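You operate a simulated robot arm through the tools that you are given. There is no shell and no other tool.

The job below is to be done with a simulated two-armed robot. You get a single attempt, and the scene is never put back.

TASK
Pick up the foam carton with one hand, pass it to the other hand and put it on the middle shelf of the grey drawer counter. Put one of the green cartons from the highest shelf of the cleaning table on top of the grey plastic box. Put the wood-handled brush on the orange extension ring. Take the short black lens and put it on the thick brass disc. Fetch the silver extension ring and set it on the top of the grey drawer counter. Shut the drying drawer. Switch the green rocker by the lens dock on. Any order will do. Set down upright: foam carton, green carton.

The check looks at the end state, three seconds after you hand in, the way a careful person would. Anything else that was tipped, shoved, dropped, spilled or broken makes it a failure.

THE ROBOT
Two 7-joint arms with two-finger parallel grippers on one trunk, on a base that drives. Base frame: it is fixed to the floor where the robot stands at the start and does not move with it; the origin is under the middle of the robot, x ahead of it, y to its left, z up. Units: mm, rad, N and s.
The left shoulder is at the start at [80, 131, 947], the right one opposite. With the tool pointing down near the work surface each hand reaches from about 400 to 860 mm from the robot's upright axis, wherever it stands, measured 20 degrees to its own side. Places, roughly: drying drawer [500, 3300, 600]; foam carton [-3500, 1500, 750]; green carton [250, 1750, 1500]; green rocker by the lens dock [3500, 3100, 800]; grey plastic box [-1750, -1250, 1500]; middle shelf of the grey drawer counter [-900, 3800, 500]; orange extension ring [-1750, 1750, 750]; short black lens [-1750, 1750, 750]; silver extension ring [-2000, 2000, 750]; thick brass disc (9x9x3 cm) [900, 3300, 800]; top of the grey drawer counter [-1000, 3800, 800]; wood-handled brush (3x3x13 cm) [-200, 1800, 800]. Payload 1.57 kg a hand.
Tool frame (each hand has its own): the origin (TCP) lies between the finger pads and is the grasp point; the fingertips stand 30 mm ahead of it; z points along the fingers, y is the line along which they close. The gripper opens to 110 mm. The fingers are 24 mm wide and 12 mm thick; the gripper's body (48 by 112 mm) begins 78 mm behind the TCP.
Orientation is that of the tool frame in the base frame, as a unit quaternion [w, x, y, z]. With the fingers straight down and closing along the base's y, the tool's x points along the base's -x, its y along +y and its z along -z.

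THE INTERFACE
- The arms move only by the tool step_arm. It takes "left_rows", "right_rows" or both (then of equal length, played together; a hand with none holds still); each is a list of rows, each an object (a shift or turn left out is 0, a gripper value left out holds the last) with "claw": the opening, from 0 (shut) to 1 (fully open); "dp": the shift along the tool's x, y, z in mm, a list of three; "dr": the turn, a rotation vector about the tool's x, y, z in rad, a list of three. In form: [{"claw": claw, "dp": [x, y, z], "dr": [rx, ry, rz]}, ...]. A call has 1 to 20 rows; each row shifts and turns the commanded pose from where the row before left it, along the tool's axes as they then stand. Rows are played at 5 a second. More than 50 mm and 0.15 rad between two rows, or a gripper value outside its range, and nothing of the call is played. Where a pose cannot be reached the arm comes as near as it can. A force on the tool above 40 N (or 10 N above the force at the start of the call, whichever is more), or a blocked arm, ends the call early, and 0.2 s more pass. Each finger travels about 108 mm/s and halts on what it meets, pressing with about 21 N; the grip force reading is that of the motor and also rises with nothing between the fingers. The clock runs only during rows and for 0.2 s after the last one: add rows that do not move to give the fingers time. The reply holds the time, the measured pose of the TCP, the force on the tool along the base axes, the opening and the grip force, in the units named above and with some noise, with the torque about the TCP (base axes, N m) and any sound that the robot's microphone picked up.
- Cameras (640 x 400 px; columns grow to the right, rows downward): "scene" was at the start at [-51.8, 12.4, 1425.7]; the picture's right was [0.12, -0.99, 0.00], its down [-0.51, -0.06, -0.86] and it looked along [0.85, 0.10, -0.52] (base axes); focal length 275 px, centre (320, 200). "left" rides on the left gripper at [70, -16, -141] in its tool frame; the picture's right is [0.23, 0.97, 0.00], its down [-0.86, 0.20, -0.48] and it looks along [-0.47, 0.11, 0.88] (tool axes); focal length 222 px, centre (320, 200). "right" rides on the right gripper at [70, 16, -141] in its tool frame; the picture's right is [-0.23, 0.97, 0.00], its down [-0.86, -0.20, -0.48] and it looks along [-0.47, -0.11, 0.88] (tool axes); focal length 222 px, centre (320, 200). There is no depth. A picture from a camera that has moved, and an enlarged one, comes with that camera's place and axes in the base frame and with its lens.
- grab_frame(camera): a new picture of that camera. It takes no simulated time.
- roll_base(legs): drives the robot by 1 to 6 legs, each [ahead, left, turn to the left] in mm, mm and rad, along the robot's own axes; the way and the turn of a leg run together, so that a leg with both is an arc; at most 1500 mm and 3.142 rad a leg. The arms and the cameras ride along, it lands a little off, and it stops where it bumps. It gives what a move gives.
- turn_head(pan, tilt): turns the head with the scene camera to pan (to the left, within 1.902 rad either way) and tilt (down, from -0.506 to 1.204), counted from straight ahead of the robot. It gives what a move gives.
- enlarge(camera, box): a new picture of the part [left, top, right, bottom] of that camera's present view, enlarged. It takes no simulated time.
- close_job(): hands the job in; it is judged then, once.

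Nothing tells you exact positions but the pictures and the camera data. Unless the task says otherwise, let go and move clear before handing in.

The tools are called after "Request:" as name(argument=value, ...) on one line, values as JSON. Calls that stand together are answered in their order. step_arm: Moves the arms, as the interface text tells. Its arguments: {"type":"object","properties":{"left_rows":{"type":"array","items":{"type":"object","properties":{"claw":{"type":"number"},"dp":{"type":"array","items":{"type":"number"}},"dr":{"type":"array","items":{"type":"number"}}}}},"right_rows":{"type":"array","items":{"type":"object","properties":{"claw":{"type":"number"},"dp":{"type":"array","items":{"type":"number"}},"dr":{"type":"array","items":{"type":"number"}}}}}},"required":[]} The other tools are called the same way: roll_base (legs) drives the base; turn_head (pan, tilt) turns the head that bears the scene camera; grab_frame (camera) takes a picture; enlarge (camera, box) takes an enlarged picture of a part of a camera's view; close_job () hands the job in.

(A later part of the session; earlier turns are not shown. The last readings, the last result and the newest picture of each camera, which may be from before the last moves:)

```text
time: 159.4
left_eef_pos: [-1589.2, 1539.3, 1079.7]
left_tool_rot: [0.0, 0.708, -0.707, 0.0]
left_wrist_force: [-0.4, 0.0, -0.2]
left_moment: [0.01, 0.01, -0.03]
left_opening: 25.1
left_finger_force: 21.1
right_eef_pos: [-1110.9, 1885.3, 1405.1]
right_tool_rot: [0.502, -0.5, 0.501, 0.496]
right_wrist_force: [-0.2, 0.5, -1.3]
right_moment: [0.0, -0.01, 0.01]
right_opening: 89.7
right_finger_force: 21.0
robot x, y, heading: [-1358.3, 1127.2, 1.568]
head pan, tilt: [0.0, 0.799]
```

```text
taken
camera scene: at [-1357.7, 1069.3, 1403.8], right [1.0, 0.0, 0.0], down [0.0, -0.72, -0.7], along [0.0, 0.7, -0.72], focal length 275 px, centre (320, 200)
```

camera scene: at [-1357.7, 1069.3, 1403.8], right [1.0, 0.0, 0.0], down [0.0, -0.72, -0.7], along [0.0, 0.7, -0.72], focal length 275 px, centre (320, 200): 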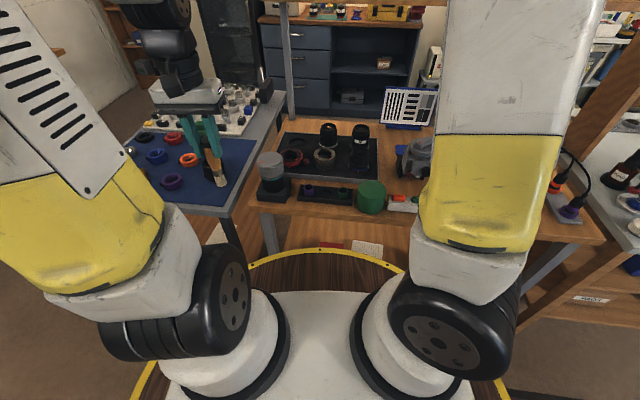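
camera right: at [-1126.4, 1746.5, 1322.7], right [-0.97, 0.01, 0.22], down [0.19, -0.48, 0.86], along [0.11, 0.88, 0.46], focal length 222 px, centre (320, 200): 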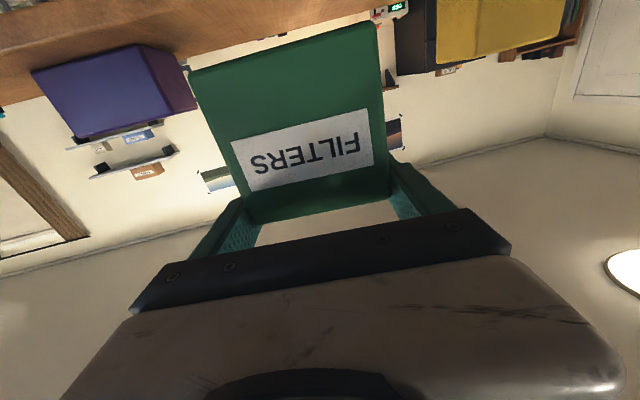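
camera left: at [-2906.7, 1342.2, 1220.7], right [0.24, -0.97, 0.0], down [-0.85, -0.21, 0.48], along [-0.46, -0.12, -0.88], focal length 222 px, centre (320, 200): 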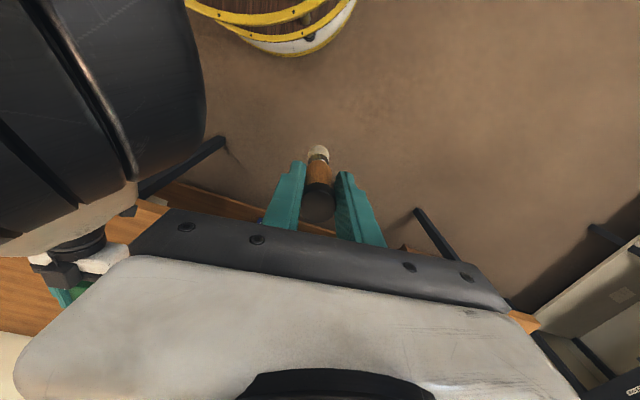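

Gap to the table is about 170 mm, so I move ahead 120 mm.

Request:
roll_base(legs=[[120, 0, 0]])

Request:
step_arm(right_rows=[{"dp": [10, 0, 30]}, {}])

Request:
turn_head(pan=-0.3, tilt=0.2)

Request:
grab_frame(camera="scene")

Request:
grab_frame(camera="right")

```text
time: 160.7
left_eef_pos: [-1589.9, 1659.3, 1080.4]
left_tool_rot: [-0.001, 0.708, -0.706, 0.0]
left_wrist_force: [-0.1, -0.3, -0.2]
left_moment: [-0.01, -0.01, -0.02]
left_opening: 25.2
left_finger_force: 21.5
right_eef_pos: [-1109.2, 2006.1, 1405.4]
right_tool_rot: [0.503, -0.498, 0.502, 0.497]
right_wrist_force: [0.9, 0.1, -1.0]
right_moment: [-0.04, 0.03, -0.01]
right_opening: 89.5
right_finger_force: 21.4
robot x, y, heading: [-1356.1, 1246.5, 1.571]
head pan, tilt: [0.0, 0.799]
```

```text
time: 161.3
left_eef_pos: [-1591.4, 1659.1, 1079.6]
left_tool_rot: [0.0, 0.708, -0.707, 0.0]
left_wrist_force: [0.9, 0.5, -0.5]
left_moment: [-0.01, -0.02, 0.02]
left_opening: 25.0
left_finger_force: 20.9
right_eef_pos: [-1111.2, 2037.6, 1395.0]
right_tool_rot: [0.502, -0.5, 0.501, 0.497]
right_wrist_force: [-0.5, 0.2, -0.4]
right_moment: [0.01, 0.0, -0.08]
right_opening: 89.5
right_finger_force: 20.9
robot x, y, heading: [-1357.5, 1249.8, 1.575]
head pan, tilt: [0.0, 0.799]
```

```text
time: 162.3
left_eef_pos: [-1589.7, 1661.2, 1080.0]
left_tool_rot: [0.001, 0.707, -0.707, -0.001]
left_wrist_force: [-1.0, -0.1, -0.7]
left_moment: [0.01, 0.03, 0.02]
left_opening: 25.4
left_finger_force: 21.0
right_eef_pos: [-1110.2, 2036.9, 1395.3]
right_tool_rot: [0.502, -0.499, 0.502, 0.497]
right_wrist_force: [-0.8, 0.1, -1.4]
right_moment: [-0.01, 0.01, -0.03]
right_opening: 89.6
right_finger_force: 20.6
robot x, y, heading: [-1358.6, 1249.0, 1.571]
head pan, tilt: [-0.3, 0.201]
```

```text
taken
camera scene: at [-1330.5, 1198.6, 1457.3], right [0.96, -0.29, 0.0], down [-0.06, -0.19, -0.98], along [0.29, 0.94, -0.2], focal length 275 px, centre (320, 200)
```

scene: 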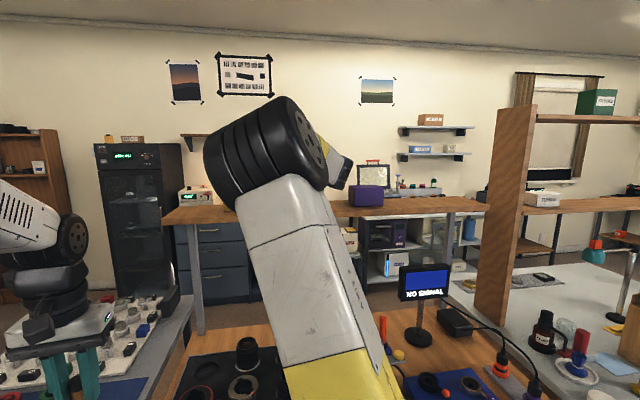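

```text
taken
camera right: at [-1128.1, 1896.7, 1325.8], right [-0.97, 0.01, 0.22], down [0.19, -0.48, 0.86], along [0.11, 0.88, 0.47], focal length 222 px, centre (320, 200)
```

right: 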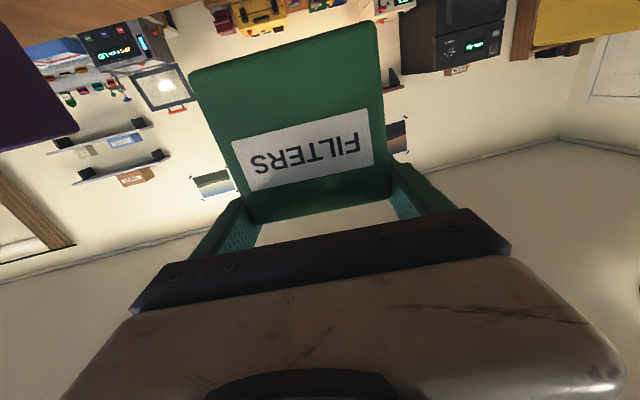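

Request:
step_arm(right_rows=[{"dp": [20, 0, 0]}, {"dp": [15, 0, 0]}, {"dp": [8, 0, 0]}, {}])

Request:
step_arm(right_rows=[{"dp": [3, 0, 0]}, {"dp": [3, 0, 0]}, {}])

Request:
enlarge(camera="right", box=[160, 0, 400, 150])

```text
time: 163.3
left_eef_pos: [-1590.4, 1659.6, 1079.8]
left_tool_rot: [0.0, 0.708, -0.706, 0.0]
left_wrist_force: [0.4, 0.1, -0.5]
left_moment: [-0.03, -0.01, 0.01]
left_opening: 25.4
left_finger_force: 20.9
right_eef_pos: [-1113.8, 2036.9, 1353.0]
right_tool_rot: [0.502, -0.499, 0.502, 0.497]
right_wrist_force: [-0.3, -0.2, -0.3]
right_moment: [0.05, 0.05, -0.02]
right_opening: 89.5
right_finger_force: 20.9
right hand out of reach, approached as far as the arm can: row 3
robot x, y, heading: [-1356.2, 1249.7, 1.573]
head pan, tilt: [-0.3, 0.201]
```

```text
time: 164.1
left_eef_pos: [-1590.0, 1659.7, 1080.2]
left_tool_rot: [0.001, 0.708, -0.707, 0.001]
left_wrist_force: [0.8, 0.0, 0.0]
left_moment: [0.0, -0.01, -0.03]
left_opening: 25.3
left_finger_force: 20.7
right_eef_pos: [-1112.6, 2036.6, 1347.2]
right_tool_rot: [0.503, -0.499, 0.502, 0.496]
right_wrist_force: [0.0, 1.4, 0.1]
right_moment: [0.06, 0.05, -0.02]
right_opening: 89.6
right_finger_force: 20.9
robot x, y, heading: [-1359.2, 1251.3, 1.573]
head pan, tilt: [-0.3, 0.201]
```

```text
2.67 times, centred on (280, 75) of right
camera zoom: at [-1130.5, 1896.0, 1277.8], right [-0.97, 0.01, 0.23], down [0.19, -0.48, 0.86], along [0.12, 0.88, 0.46], focal length 592 px, centre (427, 533)
```

zoom: 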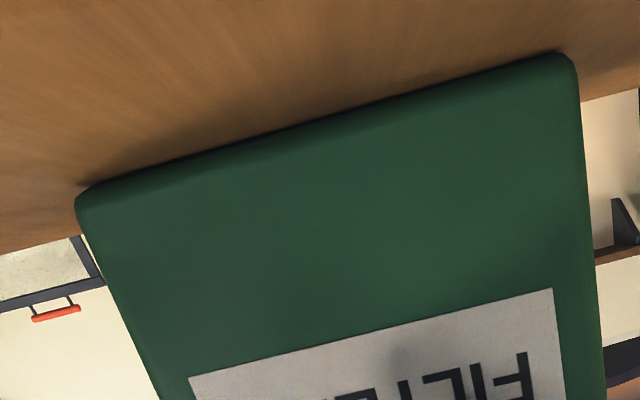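

Request:
step_arm(right_rows=[{"dp": [3, 0, 0]}, {}])

Request:
step_arm(right_rows=[{"dp": [3, 0, 0]}, {}])

Request:
enlarge(camera="right", box=[160, 0, 400, 150])

```text
time: 164.7
left_eef_pos: [-1589.1, 1660.0, 1080.1]
left_tool_rot: [0.0, 0.708, -0.707, 0.0]
left_wrist_force: [-0.6, 0.5, -1.1]
left_moment: [0.02, 0.0, 0.01]
left_opening: 25.3
left_finger_force: 20.7
right_eef_pos: [-1112.6, 2035.4, 1346.7]
right_tool_rot: [0.503, -0.499, 0.5, 0.498]
right_wrist_force: [4.4, 4.4, 16.3]
right_moment: [0.02, 0.2, -0.05]
right_opening: 89.5
right_finger_force: 21.3
robot x, y, heading: [-1353.4, 1249.2, 1.57]
head pan, tilt: [-0.3, 0.201]
```

```text
time: 165.3
left_eef_pos: [-1589.4, 1660.3, 1080.4]
left_tool_rot: [0.0, 0.707, -0.707, 0.0]
left_wrist_force: [0.7, 0.1, -0.6]
left_moment: [-0.03, 0.01, 0.01]
left_opening: 25.1
left_finger_force: 20.6
right_eef_pos: [-1113.5, 2034.5, 1343.3]
right_tool_rot: [0.503, -0.498, 0.502, 0.498]
right_wrist_force: [6.8, 1.2, 23.5]
right_moment: [0.06, -0.05, -0.13]
right_opening: 89.8
right_finger_force: 21.4
robot x, y, heading: [-1359.8, 1245.4, 1.57]
head pan, tilt: [-0.3, 0.201]
```

```text
2.67 times, centred on (280, 75) of right
camera zoom: at [-1131.7, 1894.6, 1273.6], right [-0.97, 0.01, 0.23], down [0.19, -0.48, 0.85], along [0.12, 0.88, 0.47], focal length 592 px, centre (427, 533)
```

zoom: 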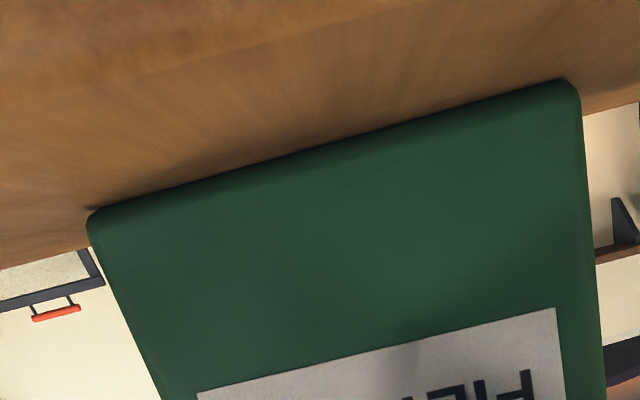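

It rests on the shelf now (contact force). I release and back the hand out straight.

Request:
step_arm(right_rows=[{"dp": [-3, 0, 0]}, {"claw": 0.85}, {"claw": 1.0}, {}, {"dp": [0, 0, -20]}, {"dp": [0, 0, -40]}, {"dp": [0, 0, -40]}, {"dp": [0, 0, -40]}, {}])

Request:
grab_frame(camera="right")

Request:
grab_frame(camera="scene")

```text
time: 167.3
left_eef_pos: [-1589.9, 1660.3, 1079.6]
left_tool_rot: [0.0, 0.708, -0.707, 0.0]
left_wrist_force: [0.4, 0.2, 0.3]
left_moment: [0.02, -0.02, -0.01]
left_opening: 25.3
left_finger_force: 20.8
right_eef_pos: [-1114.1, 1895.2, 1343.7]
right_tool_rot: [0.502, -0.499, 0.503, 0.496]
right_wrist_force: [-0.2, -0.1, 0.3]
right_moment: [0.01, 0.02, 0.01]
right_opening: 109.8
right_finger_force: 0.1
robot x, y, heading: [-1361.6, 1249.2, 1.573]
head pan, tilt: [-0.3, 0.201]
```

```text
taken
camera right: at [-1131.7, 1755.3, 1274.3], right [-0.97, 0.01, 0.22], down [0.19, -0.48, 0.86], along [0.12, 0.88, 0.46], focal length 222 px, centre (320, 200)
```

right: 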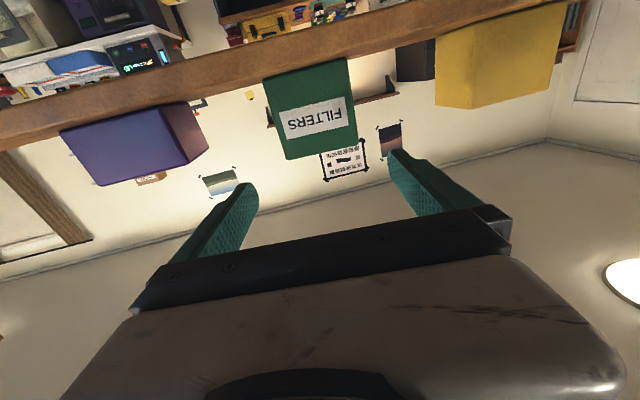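

```text
taken
camera scene: at [-1330.5, 1198.5, 1457.4], right [0.96, -0.29, 0.0], down [-0.06, -0.19, -0.98], along [0.29, 0.94, -0.2], focal length 275 px, centre (320, 200)
```

scene: 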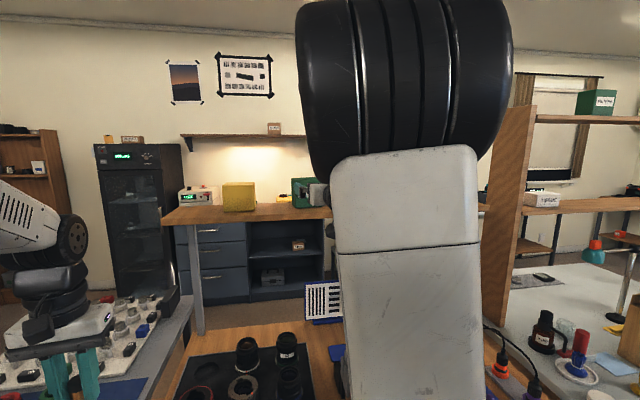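

The carton stands safely on the shelf. Now I back off and prepare handing the brush over: left hand points it forward, right hand turns down.

Request:
roll_base(legs=[[-350, 0, 0]])

Request:
turn_head(pan=0, tilt=0.35)

Request:
step_arm(left_rows=[{"dp": [-16, -29, -25]}, {"dp": [-16, -29, -25]}, {"dp": [-16, -29, -25]}, {"dp": [-16, -29, -25]}, {"dp": [-16, -29, -25]}, {"dp": [-16, -29, -25]}, {"dp": [-16, -29, -25]}, {"dp": [-16, -29, -25]}, {"dr": [0, -0.1428, 0]}, {"dr": [0, -0.1428, 0]}, {"dr": [0, -0.1428, 0]}, {"dr": [0, -0.1428, 0]}, {"dr": [0, -0.1428, 0]}, {"dr": [0, -0.1428, 0]}, {"dr": [0, -0.1428, 0]}, {"dr": [0, -0.1428, 0]}, {"dr": [0, -0.1428, 0]}, {"dr": [0, -0.1428, 0]}, {"dr": [0, -0.1428, 0]}], right_rows=[{}, {}, {}, {}, {}, {}, {}, {}, {"dr": [0, 0.1428, 0]}, {"dr": [0, 0.1428, 0]}, {"dr": [0, 0.1428, 0]}, {"dr": [0, 0.1428, 0]}, {"dr": [0, 0.1428, 0]}, {"dr": [0, 0.1428, 0]}, {"dr": [0, 0.1428, 0]}, {"dr": [0, 0.1428, 0]}, {"dr": [0, 0.1428, 0]}, {"dr": [0, 0.1428, 0]}, {"dr": [0, 0.1428, 0]}])

Request:
grab_frame(camera="scene")

Request:
grab_frame(camera="left")

Request:
grab_frame(camera="right")

```text
time: 169.5
left_eef_pos: [-1589.4, 1310.3, 1079.6]
left_tool_rot: [0.0, 0.708, -0.707, 0.0]
left_wrist_force: [-0.4, -0.6, -0.8]
left_moment: [0.01, 0.0, -0.02]
left_opening: 25.1
left_finger_force: 21.0
right_eef_pos: [-1113.2, 1544.8, 1342.7]
right_tool_rot: [0.502, -0.499, 0.502, 0.496]
right_wrist_force: [-0.1, 0.5, 0.3]
right_moment: [-0.01, 0.01, 0.01]
right_opening: 109.8
right_finger_force: 0.1
robot x, y, heading: [-1354.5, 900.8, 1.574]
head pan, tilt: [-0.3, 0.201]
```

```text
time: 170.3
left_eef_pos: [-1587.7, 1309.4, 1079.6]
left_tool_rot: [0.0, 0.708, -0.707, 0.0]
left_wrist_force: [-0.1, -0.2, 0.4]
left_moment: [0.01, 0.02, 0.02]
left_opening: 25.1
left_finger_force: 20.6
right_eef_pos: [-1113.8, 1545.6, 1342.8]
right_tool_rot: [0.502, -0.499, 0.502, 0.496]
right_wrist_force: [-0.1, -0.5, 0.0]
right_moment: [0.03, 0.0, 0.0]
right_opening: 110.0
right_finger_force: 0.1
robot x, y, heading: [-1355.5, 898.4, 1.57]
head pan, tilt: [0.0, 0.351]
```

```text
time: 174.3
left_eef_pos: [-1357.0, 1439.8, 1281.7]
left_tool_rot: [0.5, -0.5, 0.499, 0.5]
left_wrist_force: [0.3, -1.0, -0.3]
left_moment: [-0.05, -0.03, -0.02]
left_opening: 25.5
left_finger_force: 21.1
right_eef_pos: [-1124.0, 1546.7, 1351.7]
right_tool_rot: [-0.176, 0.691, -0.677, -0.184]
right_wrist_force: [1.0, -0.3, -0.4]
right_moment: [0.0, -0.01, -0.01]
right_opening: 109.7
right_finger_force: 0.1
right hand out of reach, approached as far as the arm can: row 11, 16, 17, 18, 19
robot x, y, heading: [-1354.5, 900.4, 1.572]
head pan, tilt: [0.0, 0.351]
```

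```text
taken
camera scene: at [-1357.3, 852.5, 1443.4], right [1.0, 0.0, 0.0], down [0.0, -0.34, -0.94], along [0.0, 0.94, -0.34], focal length 275 px, centre (320, 200)
```

scene: 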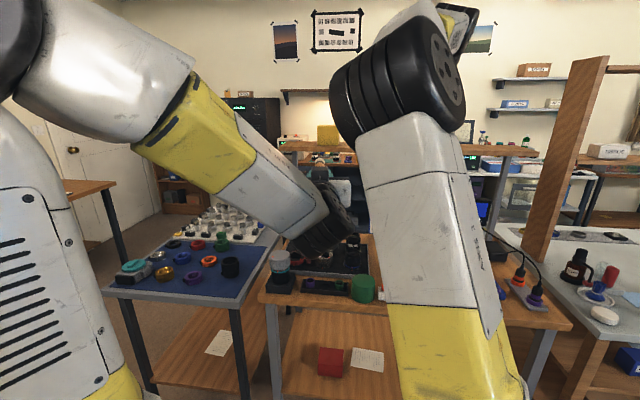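

```text
taken
camera left: at [-1341.6, 1298.6, 1209.6], right [-0.97, 0.0, -0.23], down [-0.2, -0.48, 0.85], along [-0.11, 0.88, 0.47], focal length 222 px, centre (320, 200)
```

left: 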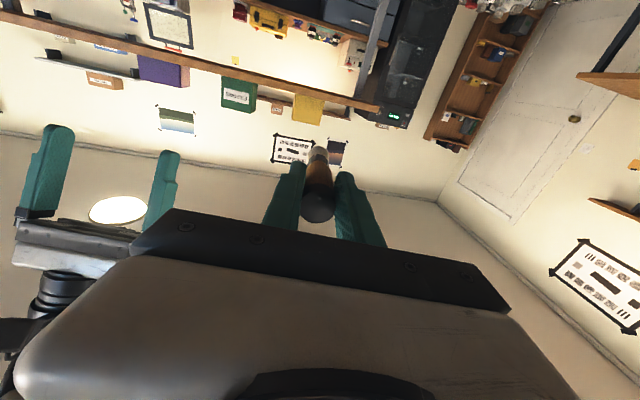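

```text
taken
camera right: at [-1137.0, 1417.8, 1439.6], right [-0.98, 0.17, 0.12], down [0.19, 0.51, 0.84], along [0.09, 0.84, -0.54], focal length 222 px, centre (320, 200)
```

right: 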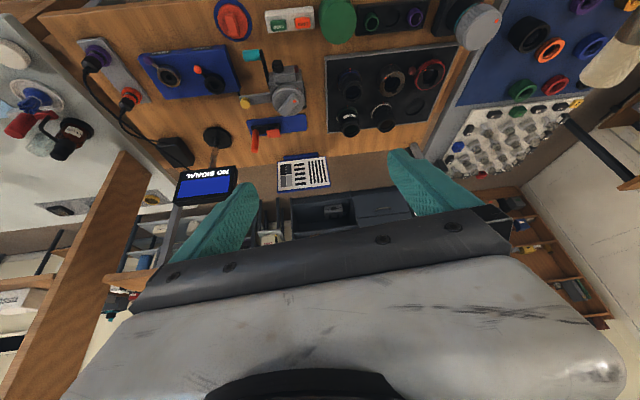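

The left hand holds the brush pointing forward. The right hand needs a lower height to point fully down; I lower it and finish its rotation.

Request:
step_arm(right_rows=[{"dp": [19.5, 0, 34.9]}, {"dp": [19.5, 0, 34.9]}, {"dp": [19.5, 0, 34.9]}, {"dp": [19.5, 0, 34.9]}, {"dp": [19.5, 0, 34.9]}, {"dp": [19.5, 0, 34.9]}, {"dr": [0, 0.13, 0]}, {"dr": [0, 0.13, 0]}, {"dr": [0, 0.13, 0]}, {"dr": [0, 0.12, 0]}, {}])

Request:
grab_frame(camera="scene")

```text
time: 175.5
left_eef_pos: [-1447.4, 1449.3, 1233.2]
left_tool_rot: [-0.422, 0.555, -0.487, -0.526]
left_wrist_force: [0.6, 0.3, -0.2]
left_moment: [0.01, 0.02, 0.01]
left_opening: 25.2
left_finger_force: 20.6
right_eef_pos: [-1108.8, 1543.1, 1180.0]
right_tool_rot: [0.174, -0.68, 0.684, 0.202]
right_wrist_force: [-0.7, -0.2, 0.0]
right_moment: [0.0, 0.0, 0.01]
right_opening: 109.8
right_finger_force: 0.1
robot x, y, heading: [-1349.0, 894.2, 1.571]
head pan, tilt: [0.0, 0.351]
stopped in row 5 (left hand): the arm was blocked; the commanded pose is now the measured one
```

```text
taken
camera scene: at [-1357.1, 852.4, 1443.4], right [1.0, 0.0, 0.0], down [0.0, -0.34, -0.94], along [0.0, 0.94, -0.34], focal length 275 px, centre (320, 200)
```

scene: 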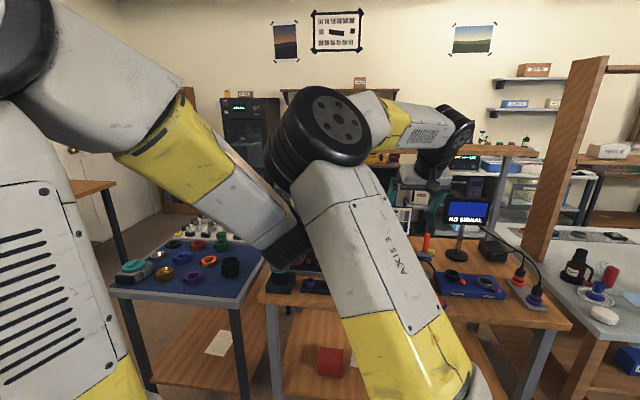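

The right elbow swung in against the left forearm. I move the left hand outward and retrace the right hand upward so its elbow unwinds.

Request:
step_arm(left_rows=[{"dp": [0, 40, 0]}, {"dp": [0, 40, 0]}, {"dp": [0, 40, 0]}, {"dp": [0, 40, 0]}, {}, {}, {}, {}], right_rows=[{}, {"dp": [-19.5, 0, -34.9]}, {"dp": [-19.5, 0, -34.9]}, {"dp": [-19.5, 0, -34.9]}, {"dp": [-19.5, 0, -34.9]}, {"dp": [-19.5, 0, -34.9]}, {"dp": [-19.5, 0, -34.9]}, {}])

Request:
grab_frame(camera="scene")

```text
time: 177.3
left_eef_pos: [-1604.2, 1438.2, 1251.5]
left_tool_rot: [-0.422, 0.555, -0.486, -0.526]
left_wrist_force: [-0.5, 1.0, 0.3]
left_moment: [0.0, -0.04, 0.03]
left_opening: 25.5
left_finger_force: 20.9
left hand out of reach, approached as far as the arm can: row 2, 3
right_eef_pos: [-1105.3, 1537.1, 1360.7]
right_tool_rot: [0.177, -0.68, 0.683, 0.202]
right_wrist_force: [0.2, 0.1, -0.8]
right_moment: [0.0, 0.0, 0.0]
right_opening: 109.6
right_finger_force: 0.1
right hand out of reach, approached as far as the arm can: row 6, 7
robot x, y, heading: [-1357.5, 898.9, 1.574]
head pan, tilt: [0.0, 0.351]
```

```text
taken
camera scene: at [-1357.3, 852.6, 1443.4], right [1.0, 0.0, 0.0], down [0.0, -0.34, -0.94], along [0.0, 0.94, -0.34], focal length 275 px, centre (320, 200)
```

scene: 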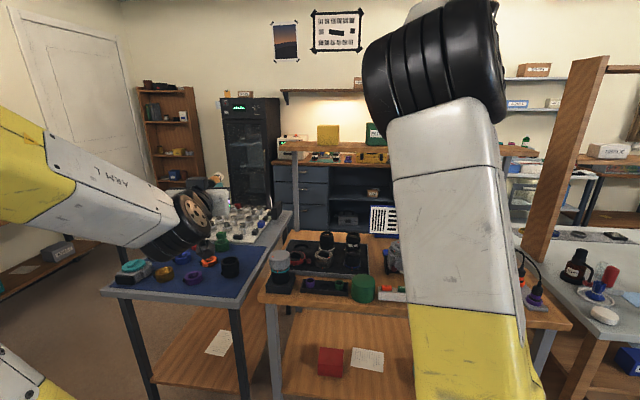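

Request:
step_arm(right_rows=[{"dr": [0, -0.13, 0]}, {"dr": [0, -0.13, 0]}, {"dr": [0, -0.13, 0]}, {"dr": [0, -0.12, 0]}, {"dp": [-45, 0, 0]}, {"dp": [-45, 0, 0]}, {"dp": [-45, 0, 0]}, {"dp": [-45, 0, 0]}, {"dp": [-45, 0, 0]}, {}])

Request:
grab_frame(camera="scene")

```text
time: 179.5
left_eef_pos: [-1604.3, 1437.0, 1252.0]
left_tool_rot: [-0.423, 0.555, -0.487, -0.526]
left_wrist_force: [-0.2, 0.2, 0.2]
left_moment: [-0.02, -0.02, 0.02]
left_opening: 25.4
left_finger_force: 21.2
right_eef_pos: [-1101.4, 1606.3, 1475.3]
right_tool_rot: [0.342, -0.606, 0.618, 0.366]
right_wrist_force: [-0.9, -0.2, -0.6]
right_moment: [0.01, 0.0, 0.0]
right_opening: 109.9
right_finger_force: 0.1
right hand out of reach, approached as far as the arm can: row 8, 9
robot x, y, heading: [-1355.6, 901.3, 1.572]
head pan, tilt: [0.0, 0.351]
```

```text
taken
camera scene: at [-1357.3, 852.7, 1443.4], right [1.0, 0.0, 0.0], down [0.0, -0.34, -0.94], along [0.0, 0.94, -0.34], focal length 275 px, centre (320, 200)
```

scene: 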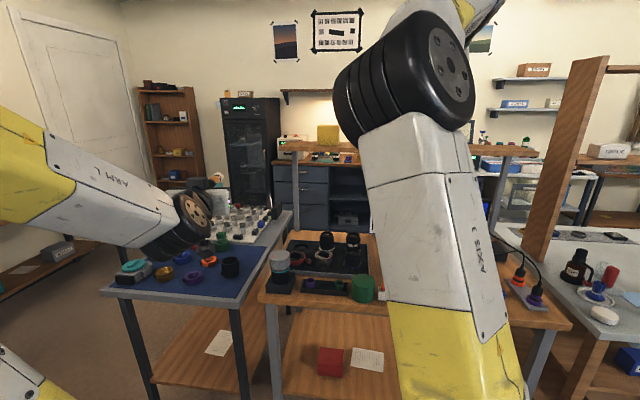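

Request:
step_arm(right_rows=[{"dr": [0, -0.13, 0]}, {"dr": [0, -0.13, 0]}, {"dr": [0, -0.13, 0]}, {"dr": [0, -0.12, 0]}, {"dp": [-45, 0, 0]}, {"dp": [-45, 0, 0]}, {"dp": [-40, 0, 0]}, {}])

Request:
grab_frame(camera="scene")

```text
time: 181.3
left_eef_pos: [-1604.1, 1439.0, 1252.5]
left_tool_rot: [-0.423, 0.555, -0.486, -0.526]
left_wrist_force: [-0.4, -0.5, -0.2]
left_moment: [-0.03, -0.01, -0.02]
left_opening: 25.4
left_finger_force: 20.9
right_eef_pos: [-1096.6, 1607.3, 1606.2]
right_tool_rot: [0.486, -0.495, 0.511, 0.507]
right_wrist_force: [0.2, -0.1, 0.2]
right_moment: [-0.01, 0.02, 0.0]
right_opening: 110.0
right_finger_force: 0.0
robot x, y, heading: [-1358.1, 897.6, 1.574]
head pan, tilt: [0.0, 0.351]
```

```text
taken
camera scene: at [-1357.3, 852.7, 1443.4], right [1.0, 0.0, 0.0], down [0.0, -0.34, -0.94], along [0.0, 0.94, -0.34], focal length 275 px, centre (320, 200)
```

scene: 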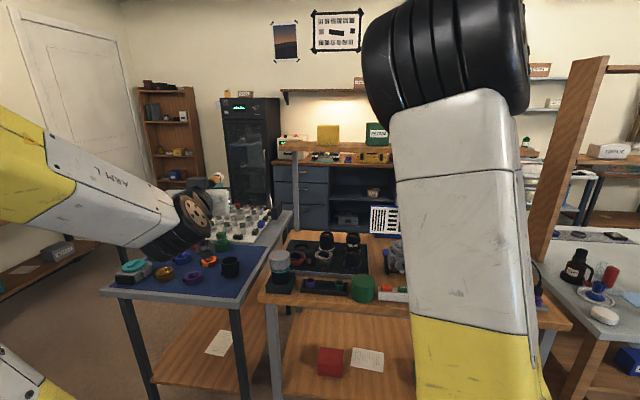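

I bring the right hand down along a combined path, pitching it downward as it lowers, so the wrist limit doesn't push the elbow inward.

Request:
step_arm(right_rows=[{"dp": [0, 40, 0]}, {"dp": [0, 40, 0]}, {"dp": [32, 0, -10], "dr": [0, 0.105, 0]}, {"dp": [32.9, 0, -6.6], "dr": [0, 0.105, 0]}, {"dp": [33.4, 0, -3.1], "dr": [0, 0.105, 0]}, {"dp": [33.5, 0, 0.4], "dr": [0, 0.105, 0]}, {"dp": [33.3, 0, 3.9], "dr": [0, 0.105, 0]}, {"dp": [32.7, 0, 7.4], "dr": [0, 0.105, 0]}, {"dp": [31.8, 0, 10.8], "dr": [0, 0.105, 0]}, {"dp": [30.4, 0, 14.1], "dr": [0, 0.105, 0]}, {}])

Request:
grab_frame(camera="scene")

```text
time: 183.7
left_eef_pos: [-1603.9, 1438.4, 1251.7]
left_tool_rot: [-0.424, 0.555, -0.486, -0.526]
left_wrist_force: [0.2, -0.6, -0.1]
left_moment: [-0.01, -0.01, -0.01]
left_opening: 25.3
left_finger_force: 20.7
right_eef_pos: [-1187.4, 1521.6, 1354.5]
right_tool_rot: [0.236, -0.659, 0.665, 0.261]
right_wrist_force: [-0.1, -0.3, 0.6]
right_moment: [0.02, -0.02, 0.02]
right_opening: 110.1
right_finger_force: 0.0
robot x, y, heading: [-1353.8, 895.6, 1.574]
head pan, tilt: [0.0, 0.351]
```

```text
taken
camera scene: at [-1357.3, 852.6, 1443.4], right [1.0, 0.0, 0.0], down [0.0, -0.34, -0.94], along [0.0, 0.94, -0.34], focal length 275 px, centre (320, 200)
```

scene: 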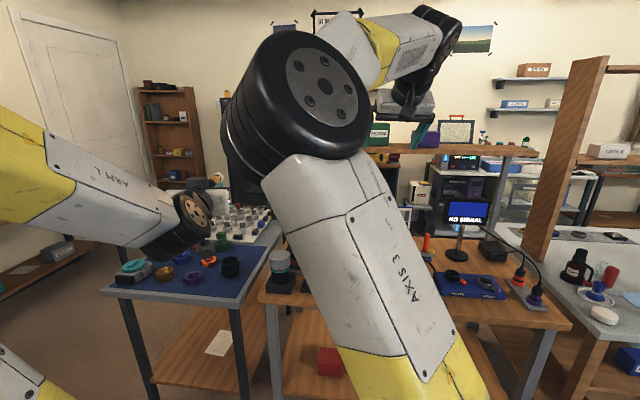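

The elbow still sits inward. I yaw the hand to point inward, which should carry the forearm and elbow to the outer side.

Request:
step_arm(right_rows=[{"dr": [-0.0934, 0, -0.1043]}, {"dr": [-0.0934, 0, -0.1043]}, {"dr": [-0.0934, 0, -0.1043]}, {"dr": [-0.0934, 0, -0.1043]}, {"dr": [-0.0934, 0, -0.1043]}, {"dr": [-0.0934, 0, -0.1043]}, {"dr": [-0.0934, 0, -0.1043]}, {"dr": [-0.0934, 0, -0.1043]}, {"dr": [-0.0934, 0, -0.1043]}, {}])

Request:
grab_frame(camera="scene")

```text
time: 185.9
left_eef_pos: [-1602.8, 1437.6, 1252.0]
left_tool_rot: [-0.423, 0.555, -0.486, -0.526]
left_wrist_force: [-1.0, 0.2, -1.1]
left_moment: [-0.01, 0.02, 0.03]
left_opening: 25.3
left_finger_force: 20.9
right_eef_pos: [-1231.5, 1480.4, 1369.3]
right_tool_rot: [-0.086, 0.894, -0.252, -0.359]
right_wrist_force: [0.0, -0.1, 0.1]
right_moment: [0.04, 0.0, 0.02]
right_opening: 110.0
right_finger_force: 0.1
right hand out of reach, approached as far as the arm can: row 6, 7, 8, 9
robot x, y, heading: [-1355.5, 893.4, 1.573]
head pan, tilt: [0.0, 0.351]
```

```text
taken
camera scene: at [-1357.3, 852.8, 1443.4], right [1.0, 0.0, 0.0], down [0.0, -0.34, -0.94], along [0.0, 0.94, -0.34], focal length 275 px, centre (320, 200)
```

scene: 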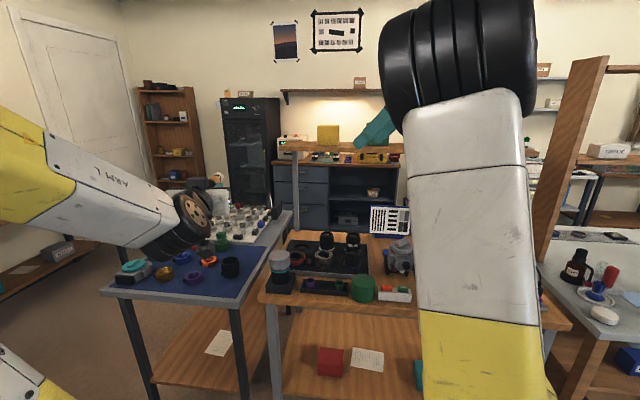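

Good, the elbow went outward. I lower the hand in this posture.

Request:
step_arm(right_rows=[{"dp": [24.7, -1, 26.1]}, {"dp": [24.7, -1, 26.1]}, {"dp": [24.7, -1, 26.1]}, {"dp": [24.7, -1, 26.1]}, {"dp": [24.7, -1, 26.1]}, {"dp": [24.7, -1, 26.1]}, {"dp": [24.7, -1, 26.1]}, {}])

Request:
grab_frame(camera="scene")

```text
time: 187.7
left_eef_pos: [-1603.9, 1438.3, 1251.5]
left_tool_rot: [-0.423, 0.555, -0.487, -0.526]
left_wrist_force: [0.4, 0.1, 0.4]
left_moment: [-0.04, -0.02, -0.02]
left_opening: 25.1
left_finger_force: 20.4
right_eef_pos: [-1233.7, 1481.8, 1121.0]
right_tool_rot: [-0.087, 0.895, -0.25, -0.359]
right_wrist_force: [0.3, -0.5, -0.3]
right_moment: [-0.03, -0.01, 0.01]
right_opening: 110.0
right_finger_force: 0.0
right hand out of reach, approached as far as the arm can: row 7
robot x, y, heading: [-1356.3, 899.4, 1.575]
head pan, tilt: [0.0, 0.351]
```

```text
taken
camera scene: at [-1357.4, 852.6, 1443.4], right [1.0, 0.0, 0.0], down [0.0, -0.34, -0.94], along [0.0, 0.94, -0.34], focal length 275 px, centre (320, 200)
```

scene: 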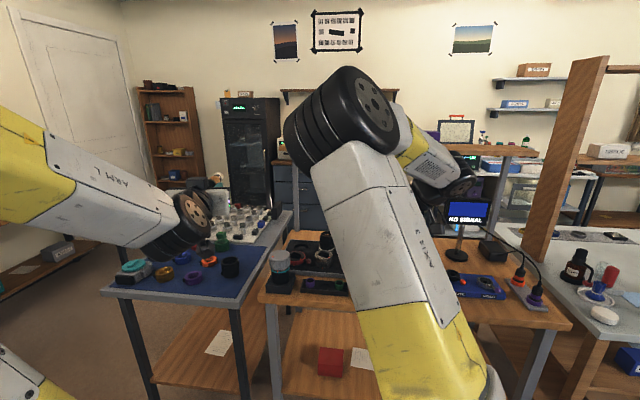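

I carry the hand far out to the right, which forces the upper arm outward.

Request:
step_arm(right_rows=[{"dp": [25.8, -21.5, -25.1]}, {"dp": [25.8, -21.5, -25.1]}, {"dp": [25.8, -21.5, -25.1]}, {"dp": [25.8, -21.5, -25.1]}, {"dp": [25.8, -21.5, -25.1]}, {"dp": [25.8, -21.5, -25.1]}, {"dp": [25.8, -21.5, -25.1]}, {"dp": [25.8, -21.5, -25.1]}, {"dp": [25.8, -21.5, -25.1]}, {}])

Request:
grab_frame(camera="scene")

```text
time: 189.9
left_eef_pos: [-1602.7, 1438.1, 1251.1]
left_tool_rot: [-0.423, 0.555, -0.486, -0.526]
left_wrist_force: [-0.8, -0.2, -0.7]
left_moment: [-0.05, 0.0, -0.03]
left_opening: 25.1
left_finger_force: 20.5
right_eef_pos: [-1226.2, 1477.3, 1129.3]
right_tool_rot: [-0.086, 0.894, -0.253, -0.36]
right_wrist_force: [-0.6, 1.0, -0.6]
right_moment: [-0.01, -0.01, 0.01]
right_opening: 110.0
right_finger_force: 0.0
right hand out of reach, approached as far as the arm can: row 1, 2, 3, 4, 5, 6, 7, 8, 9
robot x, y, heading: [-1359.2, 898.9, 1.574]
head pan, tilt: [0.0, 0.351]
```

```text
taken
camera scene: at [-1357.3, 852.7, 1443.4], right [1.0, 0.0, 0.0], down [0.0, -0.34, -0.94], along [0.0, 0.94, -0.34], focal length 275 px, centre (320, 200)
```

scene: 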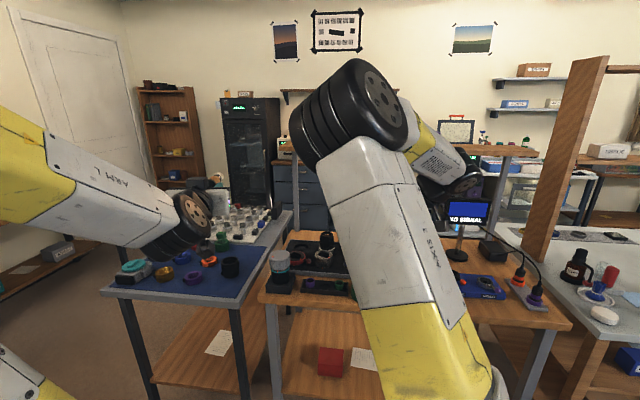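

The wrist is at a limit here. I turn the tool to straight down in place, then see.

Request:
step_arm(right_rows=[{"dr": [0.046, 0.075, 0.1077]}, {"dr": [0.046, 0.075, 0.1077]}, {"dr": [0.046, 0.075, 0.1077]}, {"dr": [0.046, 0.075, 0.1077]}, {"dr": [0.046, 0.075, 0.1077]}, {"dr": [0.046, 0.075, 0.1077]}, {"dr": [0.046, 0.075, 0.1077]}, {"dr": [0.046, 0.075, 0.1077]}, {"dr": [0.046, 0.075, 0.1077]}, {"dp": [0, -40, 0]}, {"dp": [0, -40, 0]}, {"dp": [0, -40, 0]}, {"dp": [0, -40, 0]}, {"dp": [0, -40, 0]}, {"dp": [0, -40, 0]}, {}])

Request:
grab_frame(camera="scene")

```text
time: 193.3
left_eef_pos: [-1603.4, 1437.0, 1251.9]
left_tool_rot: [-0.424, 0.555, -0.486, -0.526]
left_wrist_force: [0.2, 0.4, -0.3]
left_moment: [-0.05, -0.03, 0.02]
left_opening: 25.2
left_finger_force: 21.4
right_eef_pos: [-1157.5, 1476.9, 1129.2]
right_tool_rot: [0.001, -0.706, 0.708, -0.001]
right_wrist_force: [-0.3, 0.2, -0.1]
right_moment: [0.02, 0.01, 0.0]
right_opening: 110.2
right_finger_force: 0.1
right hand out of reach, approached as far as the arm can: row 11, 12, 13, 14, 15
robot x, y, heading: [-1356.0, 892.6, 1.571]
head pan, tilt: [0.0, 0.351]
```

```text
taken
camera scene: at [-1357.3, 852.7, 1443.4], right [1.0, 0.0, 0.0], down [0.0, -0.34, -0.94], along [0.0, 0.94, -0.34], focal length 275 px, centre (320, 200)
```

scene: 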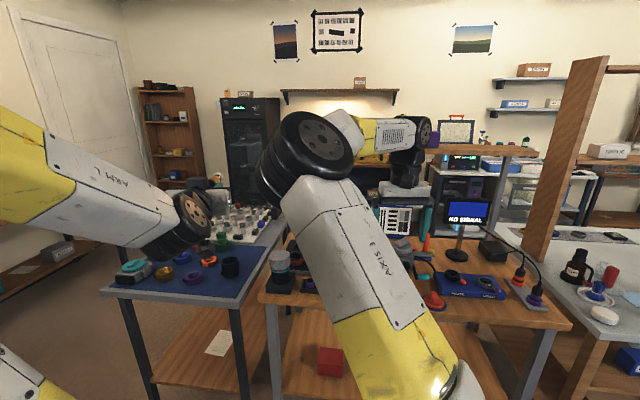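

Request:
step_arm(right_rows=[{"dr": [0, 0, 0.13]}, {"dr": [0, 0, 0.13]}, {"dr": [0, 0, 0.13]}, {"dr": [0, 0, 0.13]}, {"dr": [0, 0, 0.13]}, {"dr": [0, 0, 0.13]}, {"dr": [0, 0, 0.13]}, {"dp": [-35.5, -27.6, 0]}, {"dp": [-35.5, -27.6, 0]}, {"dp": [-35.5, -27.6, 0]}, {"dp": [-35.5, -27.6, 0]}, {"dp": [-35.5, -27.6, 0]}, {"dp": [-35.5, -27.6, 0]}, {}])

Request:
grab_frame(camera="scene")

```text
time: 196.3
left_eef_pos: [-1604.0, 1437.5, 1251.6]
left_tool_rot: [-0.423, 0.555, -0.485, -0.526]
left_wrist_force: [-0.6, 0.0, 0.7]
left_moment: [-0.01, -0.02, 0.02]
left_opening: 25.3
left_finger_force: 20.8
right_eef_pos: [-988.3, 1322.9, 1137.0]
right_tool_rot: [0.002, -0.325, 0.946, -0.001]
right_wrist_force: [-0.4, -0.3, 0.1]
right_moment: [0.03, 0.01, -0.02]
right_opening: 110.2
right_finger_force: 0.2
right hand out of reach, approached as far as the arm can: row 6, 7, 8, 9, 10, 11, 12, 13
robot x, y, heading: [-1359.2, 896.5, 1.57]
head pan, tilt: [0.0, 0.351]
```

```text
taken
camera scene: at [-1357.3, 852.6, 1443.4], right [1.0, 0.0, 0.0], down [0.0, -0.34, -0.94], along [0.0, 0.94, -0.34], focal length 275 px, centre (320, 200)
```

scene: 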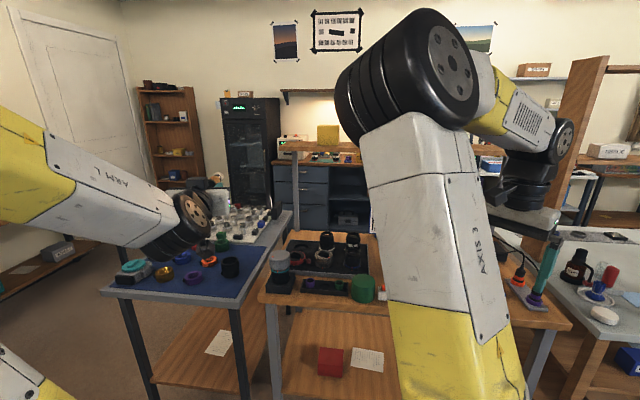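

Request:
step_arm(right_rows=[{"dp": [-35.5, -27.6, 0]}, {"dp": [-35.5, -27.6, 0]}, {"dr": [0, 0, 0.13]}, {"dr": [0, 0, 0.13]}, {"dr": [0, 0, 0.13]}, {"dr": [0, 0, 0.13]}, {"dp": [-44, -6, 0]}, {"dp": [-44, -6, 0]}, {"dp": [-44, -6, 0]}, {"dp": [-44, -6, 0]}, {"dp": [-44, -6, 0]}, {}])

Request:
grab_frame(camera="scene")

```text
time: 198.9
left_eef_pos: [-1603.2, 1437.6, 1252.7]
left_tool_rot: [-0.423, 0.555, -0.485, -0.526]
left_wrist_force: [-1.6, -0.3, -1.1]
left_moment: [-0.02, 0.03, -0.03]
left_opening: 25.4
left_finger_force: 20.5
right_eef_pos: [-876.8, 1095.7, 1160.7]
right_tool_rot: [0.003, -0.072, 0.997, 0.001]
right_wrist_force: [0.2, 1.1, -0.1]
right_moment: [-0.02, 0.01, 0.02]
right_opening: 109.9
right_finger_force: 0.1
right hand out of reach, approached as far as the arm can: row 1, 2, 3, 4, 5, 6, 7, 8, 9, 10, 11
robot x, y, heading: [-1355.3, 900.5, 1.574]
head pan, tilt: [0.0, 0.351]
```

```text
taken
camera scene: at [-1357.4, 852.7, 1443.4], right [1.0, 0.0, 0.0], down [0.0, -0.34, -0.94], along [0.0, 0.94, -0.34], focal length 275 px, centre (320, 200)
```

scene: 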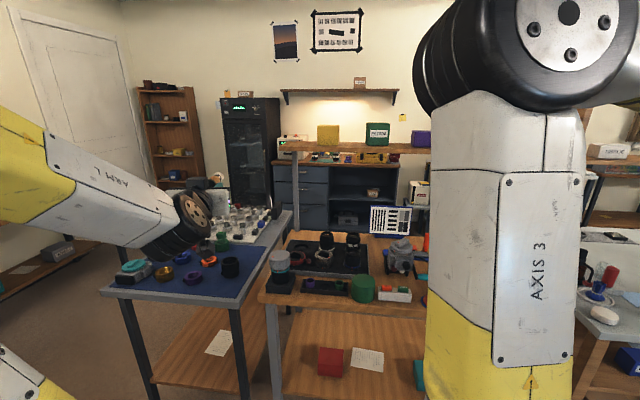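

The upper arm stands upright again, like at the start. I now swing the hand forward along an arc while turning its yaw back.

Request:
step_arm(right_rows=[{"dp": [-0.4, 38.3, 0], "dr": [0, 0, -0.13]}, {"dp": [-1.1, 41.2, 0], "dr": [0, 0, -0.13]}, {"dp": [-2.5, 41.9, 0], "dr": [0, 0, -0.13]}, {"dp": [-3.1, 42.8, 0], "dr": [0, 0, -0.13]}, {"dp": [-3.8, 43.9, 0], "dr": [0, 0, -0.13]}, {"dp": [-5.2, 44.5, 0], "dr": [0, 0, -0.13]}, {"dp": [-6.1, 44.9, 0], "dr": [0, 0, -0.13]}, {}])

Request:
grab_frame(camera="scene")

```text
time: 200.7
left_eef_pos: [-1604.0, 1438.6, 1251.8]
left_tool_rot: [-0.423, 0.555, -0.486, -0.526]
left_wrist_force: [-0.3, -0.2, -0.5]
left_moment: [-0.02, 0.0, -0.01]
left_opening: 25.4
left_finger_force: 20.8
right_eef_pos: [-1010.7, 1356.8, 1160.5]
right_tool_rot: [0.001, -0.503, 0.864, -0.001]
right_wrist_force: [0.3, 0.3, -0.5]
right_moment: [-0.01, 0.01, 0.02]
right_opening: 110.1
right_finger_force: 0.0
robot x, y, heading: [-1359.9, 897.4, 1.576]
head pan, tilt: [0.0, 0.351]
```

```text
taken
camera scene: at [-1357.3, 852.6, 1443.4], right [1.0, 0.0, 0.0], down [0.0, -0.34, -0.94], along [0.0, 0.94, -0.34], focal length 275 px, centre (320, 200)
```

scene: 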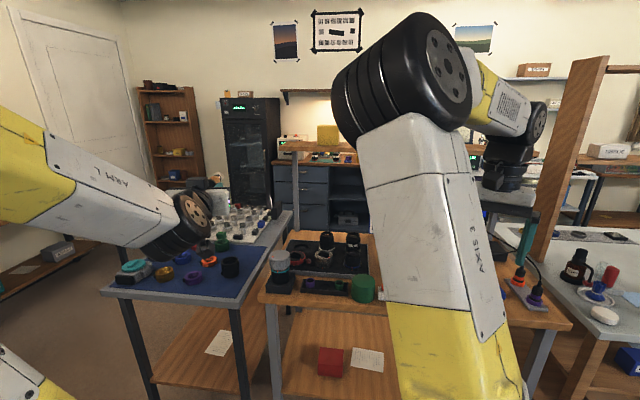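

The elbow still leans in whenever the hand comes forward. I retrace to the high forward-pointing pose near the body's middle, where the elbow was good before.

Request:
step_arm(right_rows=[{"dp": [0, 35, 0], "dr": [0, 0, -0.13]}, {"dp": [0, 35, 0], "dr": [0, 0, -0.13]}, {"dp": [0, 35, 0], "dr": [0, 0, -0.13]}, {"dp": [0, 35, 0], "dr": [0, 0, -0.13]}, {"dp": [-13.1, 0, -30.8], "dr": [0, -0.105, 0]}, {"dp": [-16.3, 0, -29.3], "dr": [0, -0.105, 0]}, {"dp": [-19.3, 0, -27.4], "dr": [0, -0.105, 0]}, {"dp": [-22, 0, -25.3], "dr": [0, -0.105, 0]}, {"dp": [-24.6, 0, -22.8], "dr": [0, -0.105, 0]}, {"dp": [-26.9, 0, -20], "dr": [0, -0.105, 0]}, {"dp": [-28.8, 0, -17.1], "dr": [0, -0.105, 0]}, {"dp": [-30.4, 0, -14.1], "dr": [0, -0.105, 0]}, {"dp": [-31.8, 0, -10.8], "dr": [0, -0.105, 0]}, {"dp": [-32.7, 0, -7.4], "dr": [0, -0.105, 0]}, {"dp": [-33.3, 0, -3.9], "dr": [0, -0.105, 0]}, {"dp": [-33.5, 0, -0.4], "dr": [0, -0.105, 0]}, {"dp": [-33.4, 0, 3.1], "dr": [0, -0.105, 0]}, {"dp": [-32.9, 0, 6.6], "dr": [0, -0.105, 0]}, {"dp": [-32, 0, 10], "dr": [0, -0.105, 0]}, {}])

Request:
step_arm(right_rows=[{"dp": [0, 40, 10]}, {"dp": [0, 40, 10]}, {"dp": [0, 40, 10]}, {"dp": [0, 20, 0]}, {"dp": [-20, 0, 0]}, {}])

Request:
grab_frame(camera="scene")

```text
time: 204.9
left_eef_pos: [-1603.6, 1437.5, 1252.3]
left_tool_rot: [-0.424, 0.555, -0.486, -0.526]
left_wrist_force: [0.5, -0.1, -0.8]
left_moment: [-0.04, 0.02, -0.01]
left_opening: 25.1
left_finger_force: 21.3
right_eef_pos: [-1142.0, 1598.4, 1619.9]
right_tool_rot: [0.502, -0.499, 0.499, 0.5]
right_wrist_force: [0.0, -0.4, -0.3]
right_moment: [0.02, -0.02, -0.01]
right_opening: 110.2
right_finger_force: 0.1
robot x, y, heading: [-1359.7, 897.4, 1.573]
head pan, tilt: [0.0, 0.351]
```

```text
time: 206.3
left_eef_pos: [-1603.4, 1438.3, 1251.5]
left_tool_rot: [-0.423, 0.555, -0.486, -0.526]
left_wrist_force: [0.4, -0.4, 0.0]
left_moment: [-0.03, 0.01, -0.03]
left_opening: 25.1
left_finger_force: 20.7
right_eef_pos: [-1283.1, 1627.3, 1640.2]
right_tool_rot: [0.502, -0.5, 0.498, 0.5]
right_wrist_force: [-0.7, 0.0, -0.4]
right_moment: [-0.03, -0.01, 0.02]
right_opening: 109.9
right_finger_force: 0.1
robot x, y, heading: [-1354.7, 900.1, 1.57]
head pan, tilt: [0.0, 0.351]
```

```text
taken
camera scene: at [-1357.4, 852.6, 1443.4], right [1.0, 0.0, 0.0], down [0.0, -0.34, -0.94], along [0.0, 0.94, -0.34], focal length 275 px, centre (320, 200)
```

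scene: 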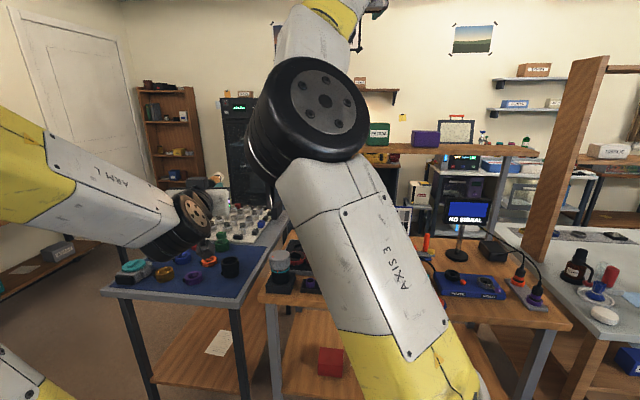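

I suspect the elbow bent through straight when I over-reached at the LAMPS shelf. I stretch the arm fully forward-up in free air and come back, to let it bend the other way.

Request:
step_arm(right_rows=[{"dp": [-25, 0, 25]}, {"dp": [-25, 0, 25]}, {"dp": [-25, 0, 25]}, {"dp": [-25, 0, 25]}, {"dp": [-25, 0, 25]}, {"dp": [-25, 0, 25]}, {}, {}])

Request:
grab_frame(camera="scene")

Request:
step_arm(right_rows=[{"dp": [25, 0, -25]}, {"dp": [25, 0, -25]}, {"dp": [25, 0, -25]}, {"dp": [25, 0, -25]}, {"dp": [25, 0, -25]}, {}])

Request:
grab_frame(camera="scene")

```text
time: 208.1
left_eef_pos: [-1603.9, 1438.2, 1252.4]
left_tool_rot: [-0.423, 0.555, -0.485, -0.527]
left_wrist_force: [1.2, 0.1, 0.1]
left_moment: [0.02, 0.02, -0.03]
left_opening: 25.4
left_finger_force: 20.9
right_eef_pos: [-1281.5, 1653.1, 1665.3]
right_tool_rot: [0.501, -0.5, 0.499, 0.5]
right_wrist_force: [-0.9, -0.6, -0.7]
right_moment: [-0.01, -0.02, -0.01]
right_opening: 110.1
right_finger_force: 0.1
right hand out of reach, approached as far as the arm can: row 2, 3, 4, 5, 6
robot x, y, heading: [-1354.3, 895.6, 1.575]
head pan, tilt: [0.0, 0.351]
```

```text
taken
camera scene: at [-1357.3, 852.7, 1443.4], right [1.0, 0.0, 0.0], down [0.0, -0.34, -0.94], along [0.0, 0.94, -0.34], focal length 275 px, centre (320, 200)
```

scene: 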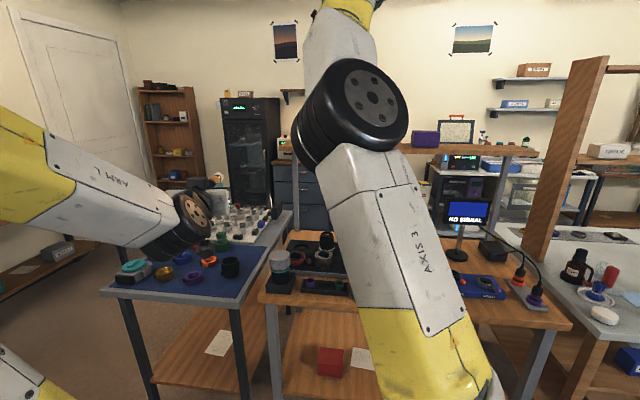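

```text
time: 209.5
left_eef_pos: [-1604.7, 1438.2, 1251.5]
left_tool_rot: [-0.423, 0.555, -0.486, -0.526]
left_wrist_force: [0.0, 0.2, 0.4]
left_moment: [0.0, 0.0, -0.01]
left_opening: 25.3
left_finger_force: 21.3
right_eef_pos: [-1281.6, 1530.3, 1539.8]
right_tool_rot: [0.501, -0.5, 0.499, 0.5]
right_wrist_force: [0.6, 0.4, -1.0]
right_moment: [0.01, 0.01, -0.03]
right_opening: 110.1
right_finger_force: 0.2
robot x, y, heading: [-1358.2, 895.8, 1.572]
head pan, tilt: [0.0, 0.351]
```

```text
taken
camera scene: at [-1357.4, 852.6, 1443.4], right [1.0, 0.0, 0.0], down [0.0, -0.34, -0.94], along [0.0, 0.94, -0.34], focal length 275 px, centre (320, 200)
```

scene: 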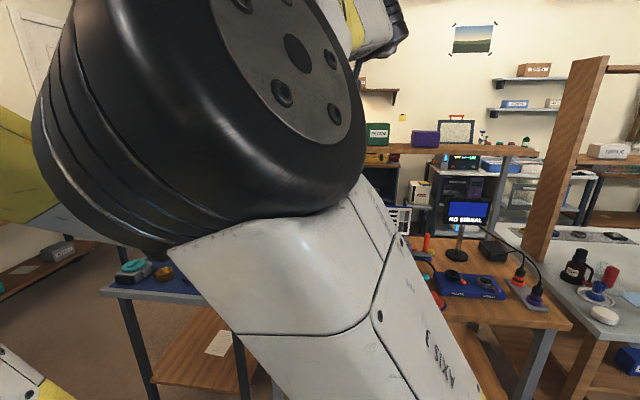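

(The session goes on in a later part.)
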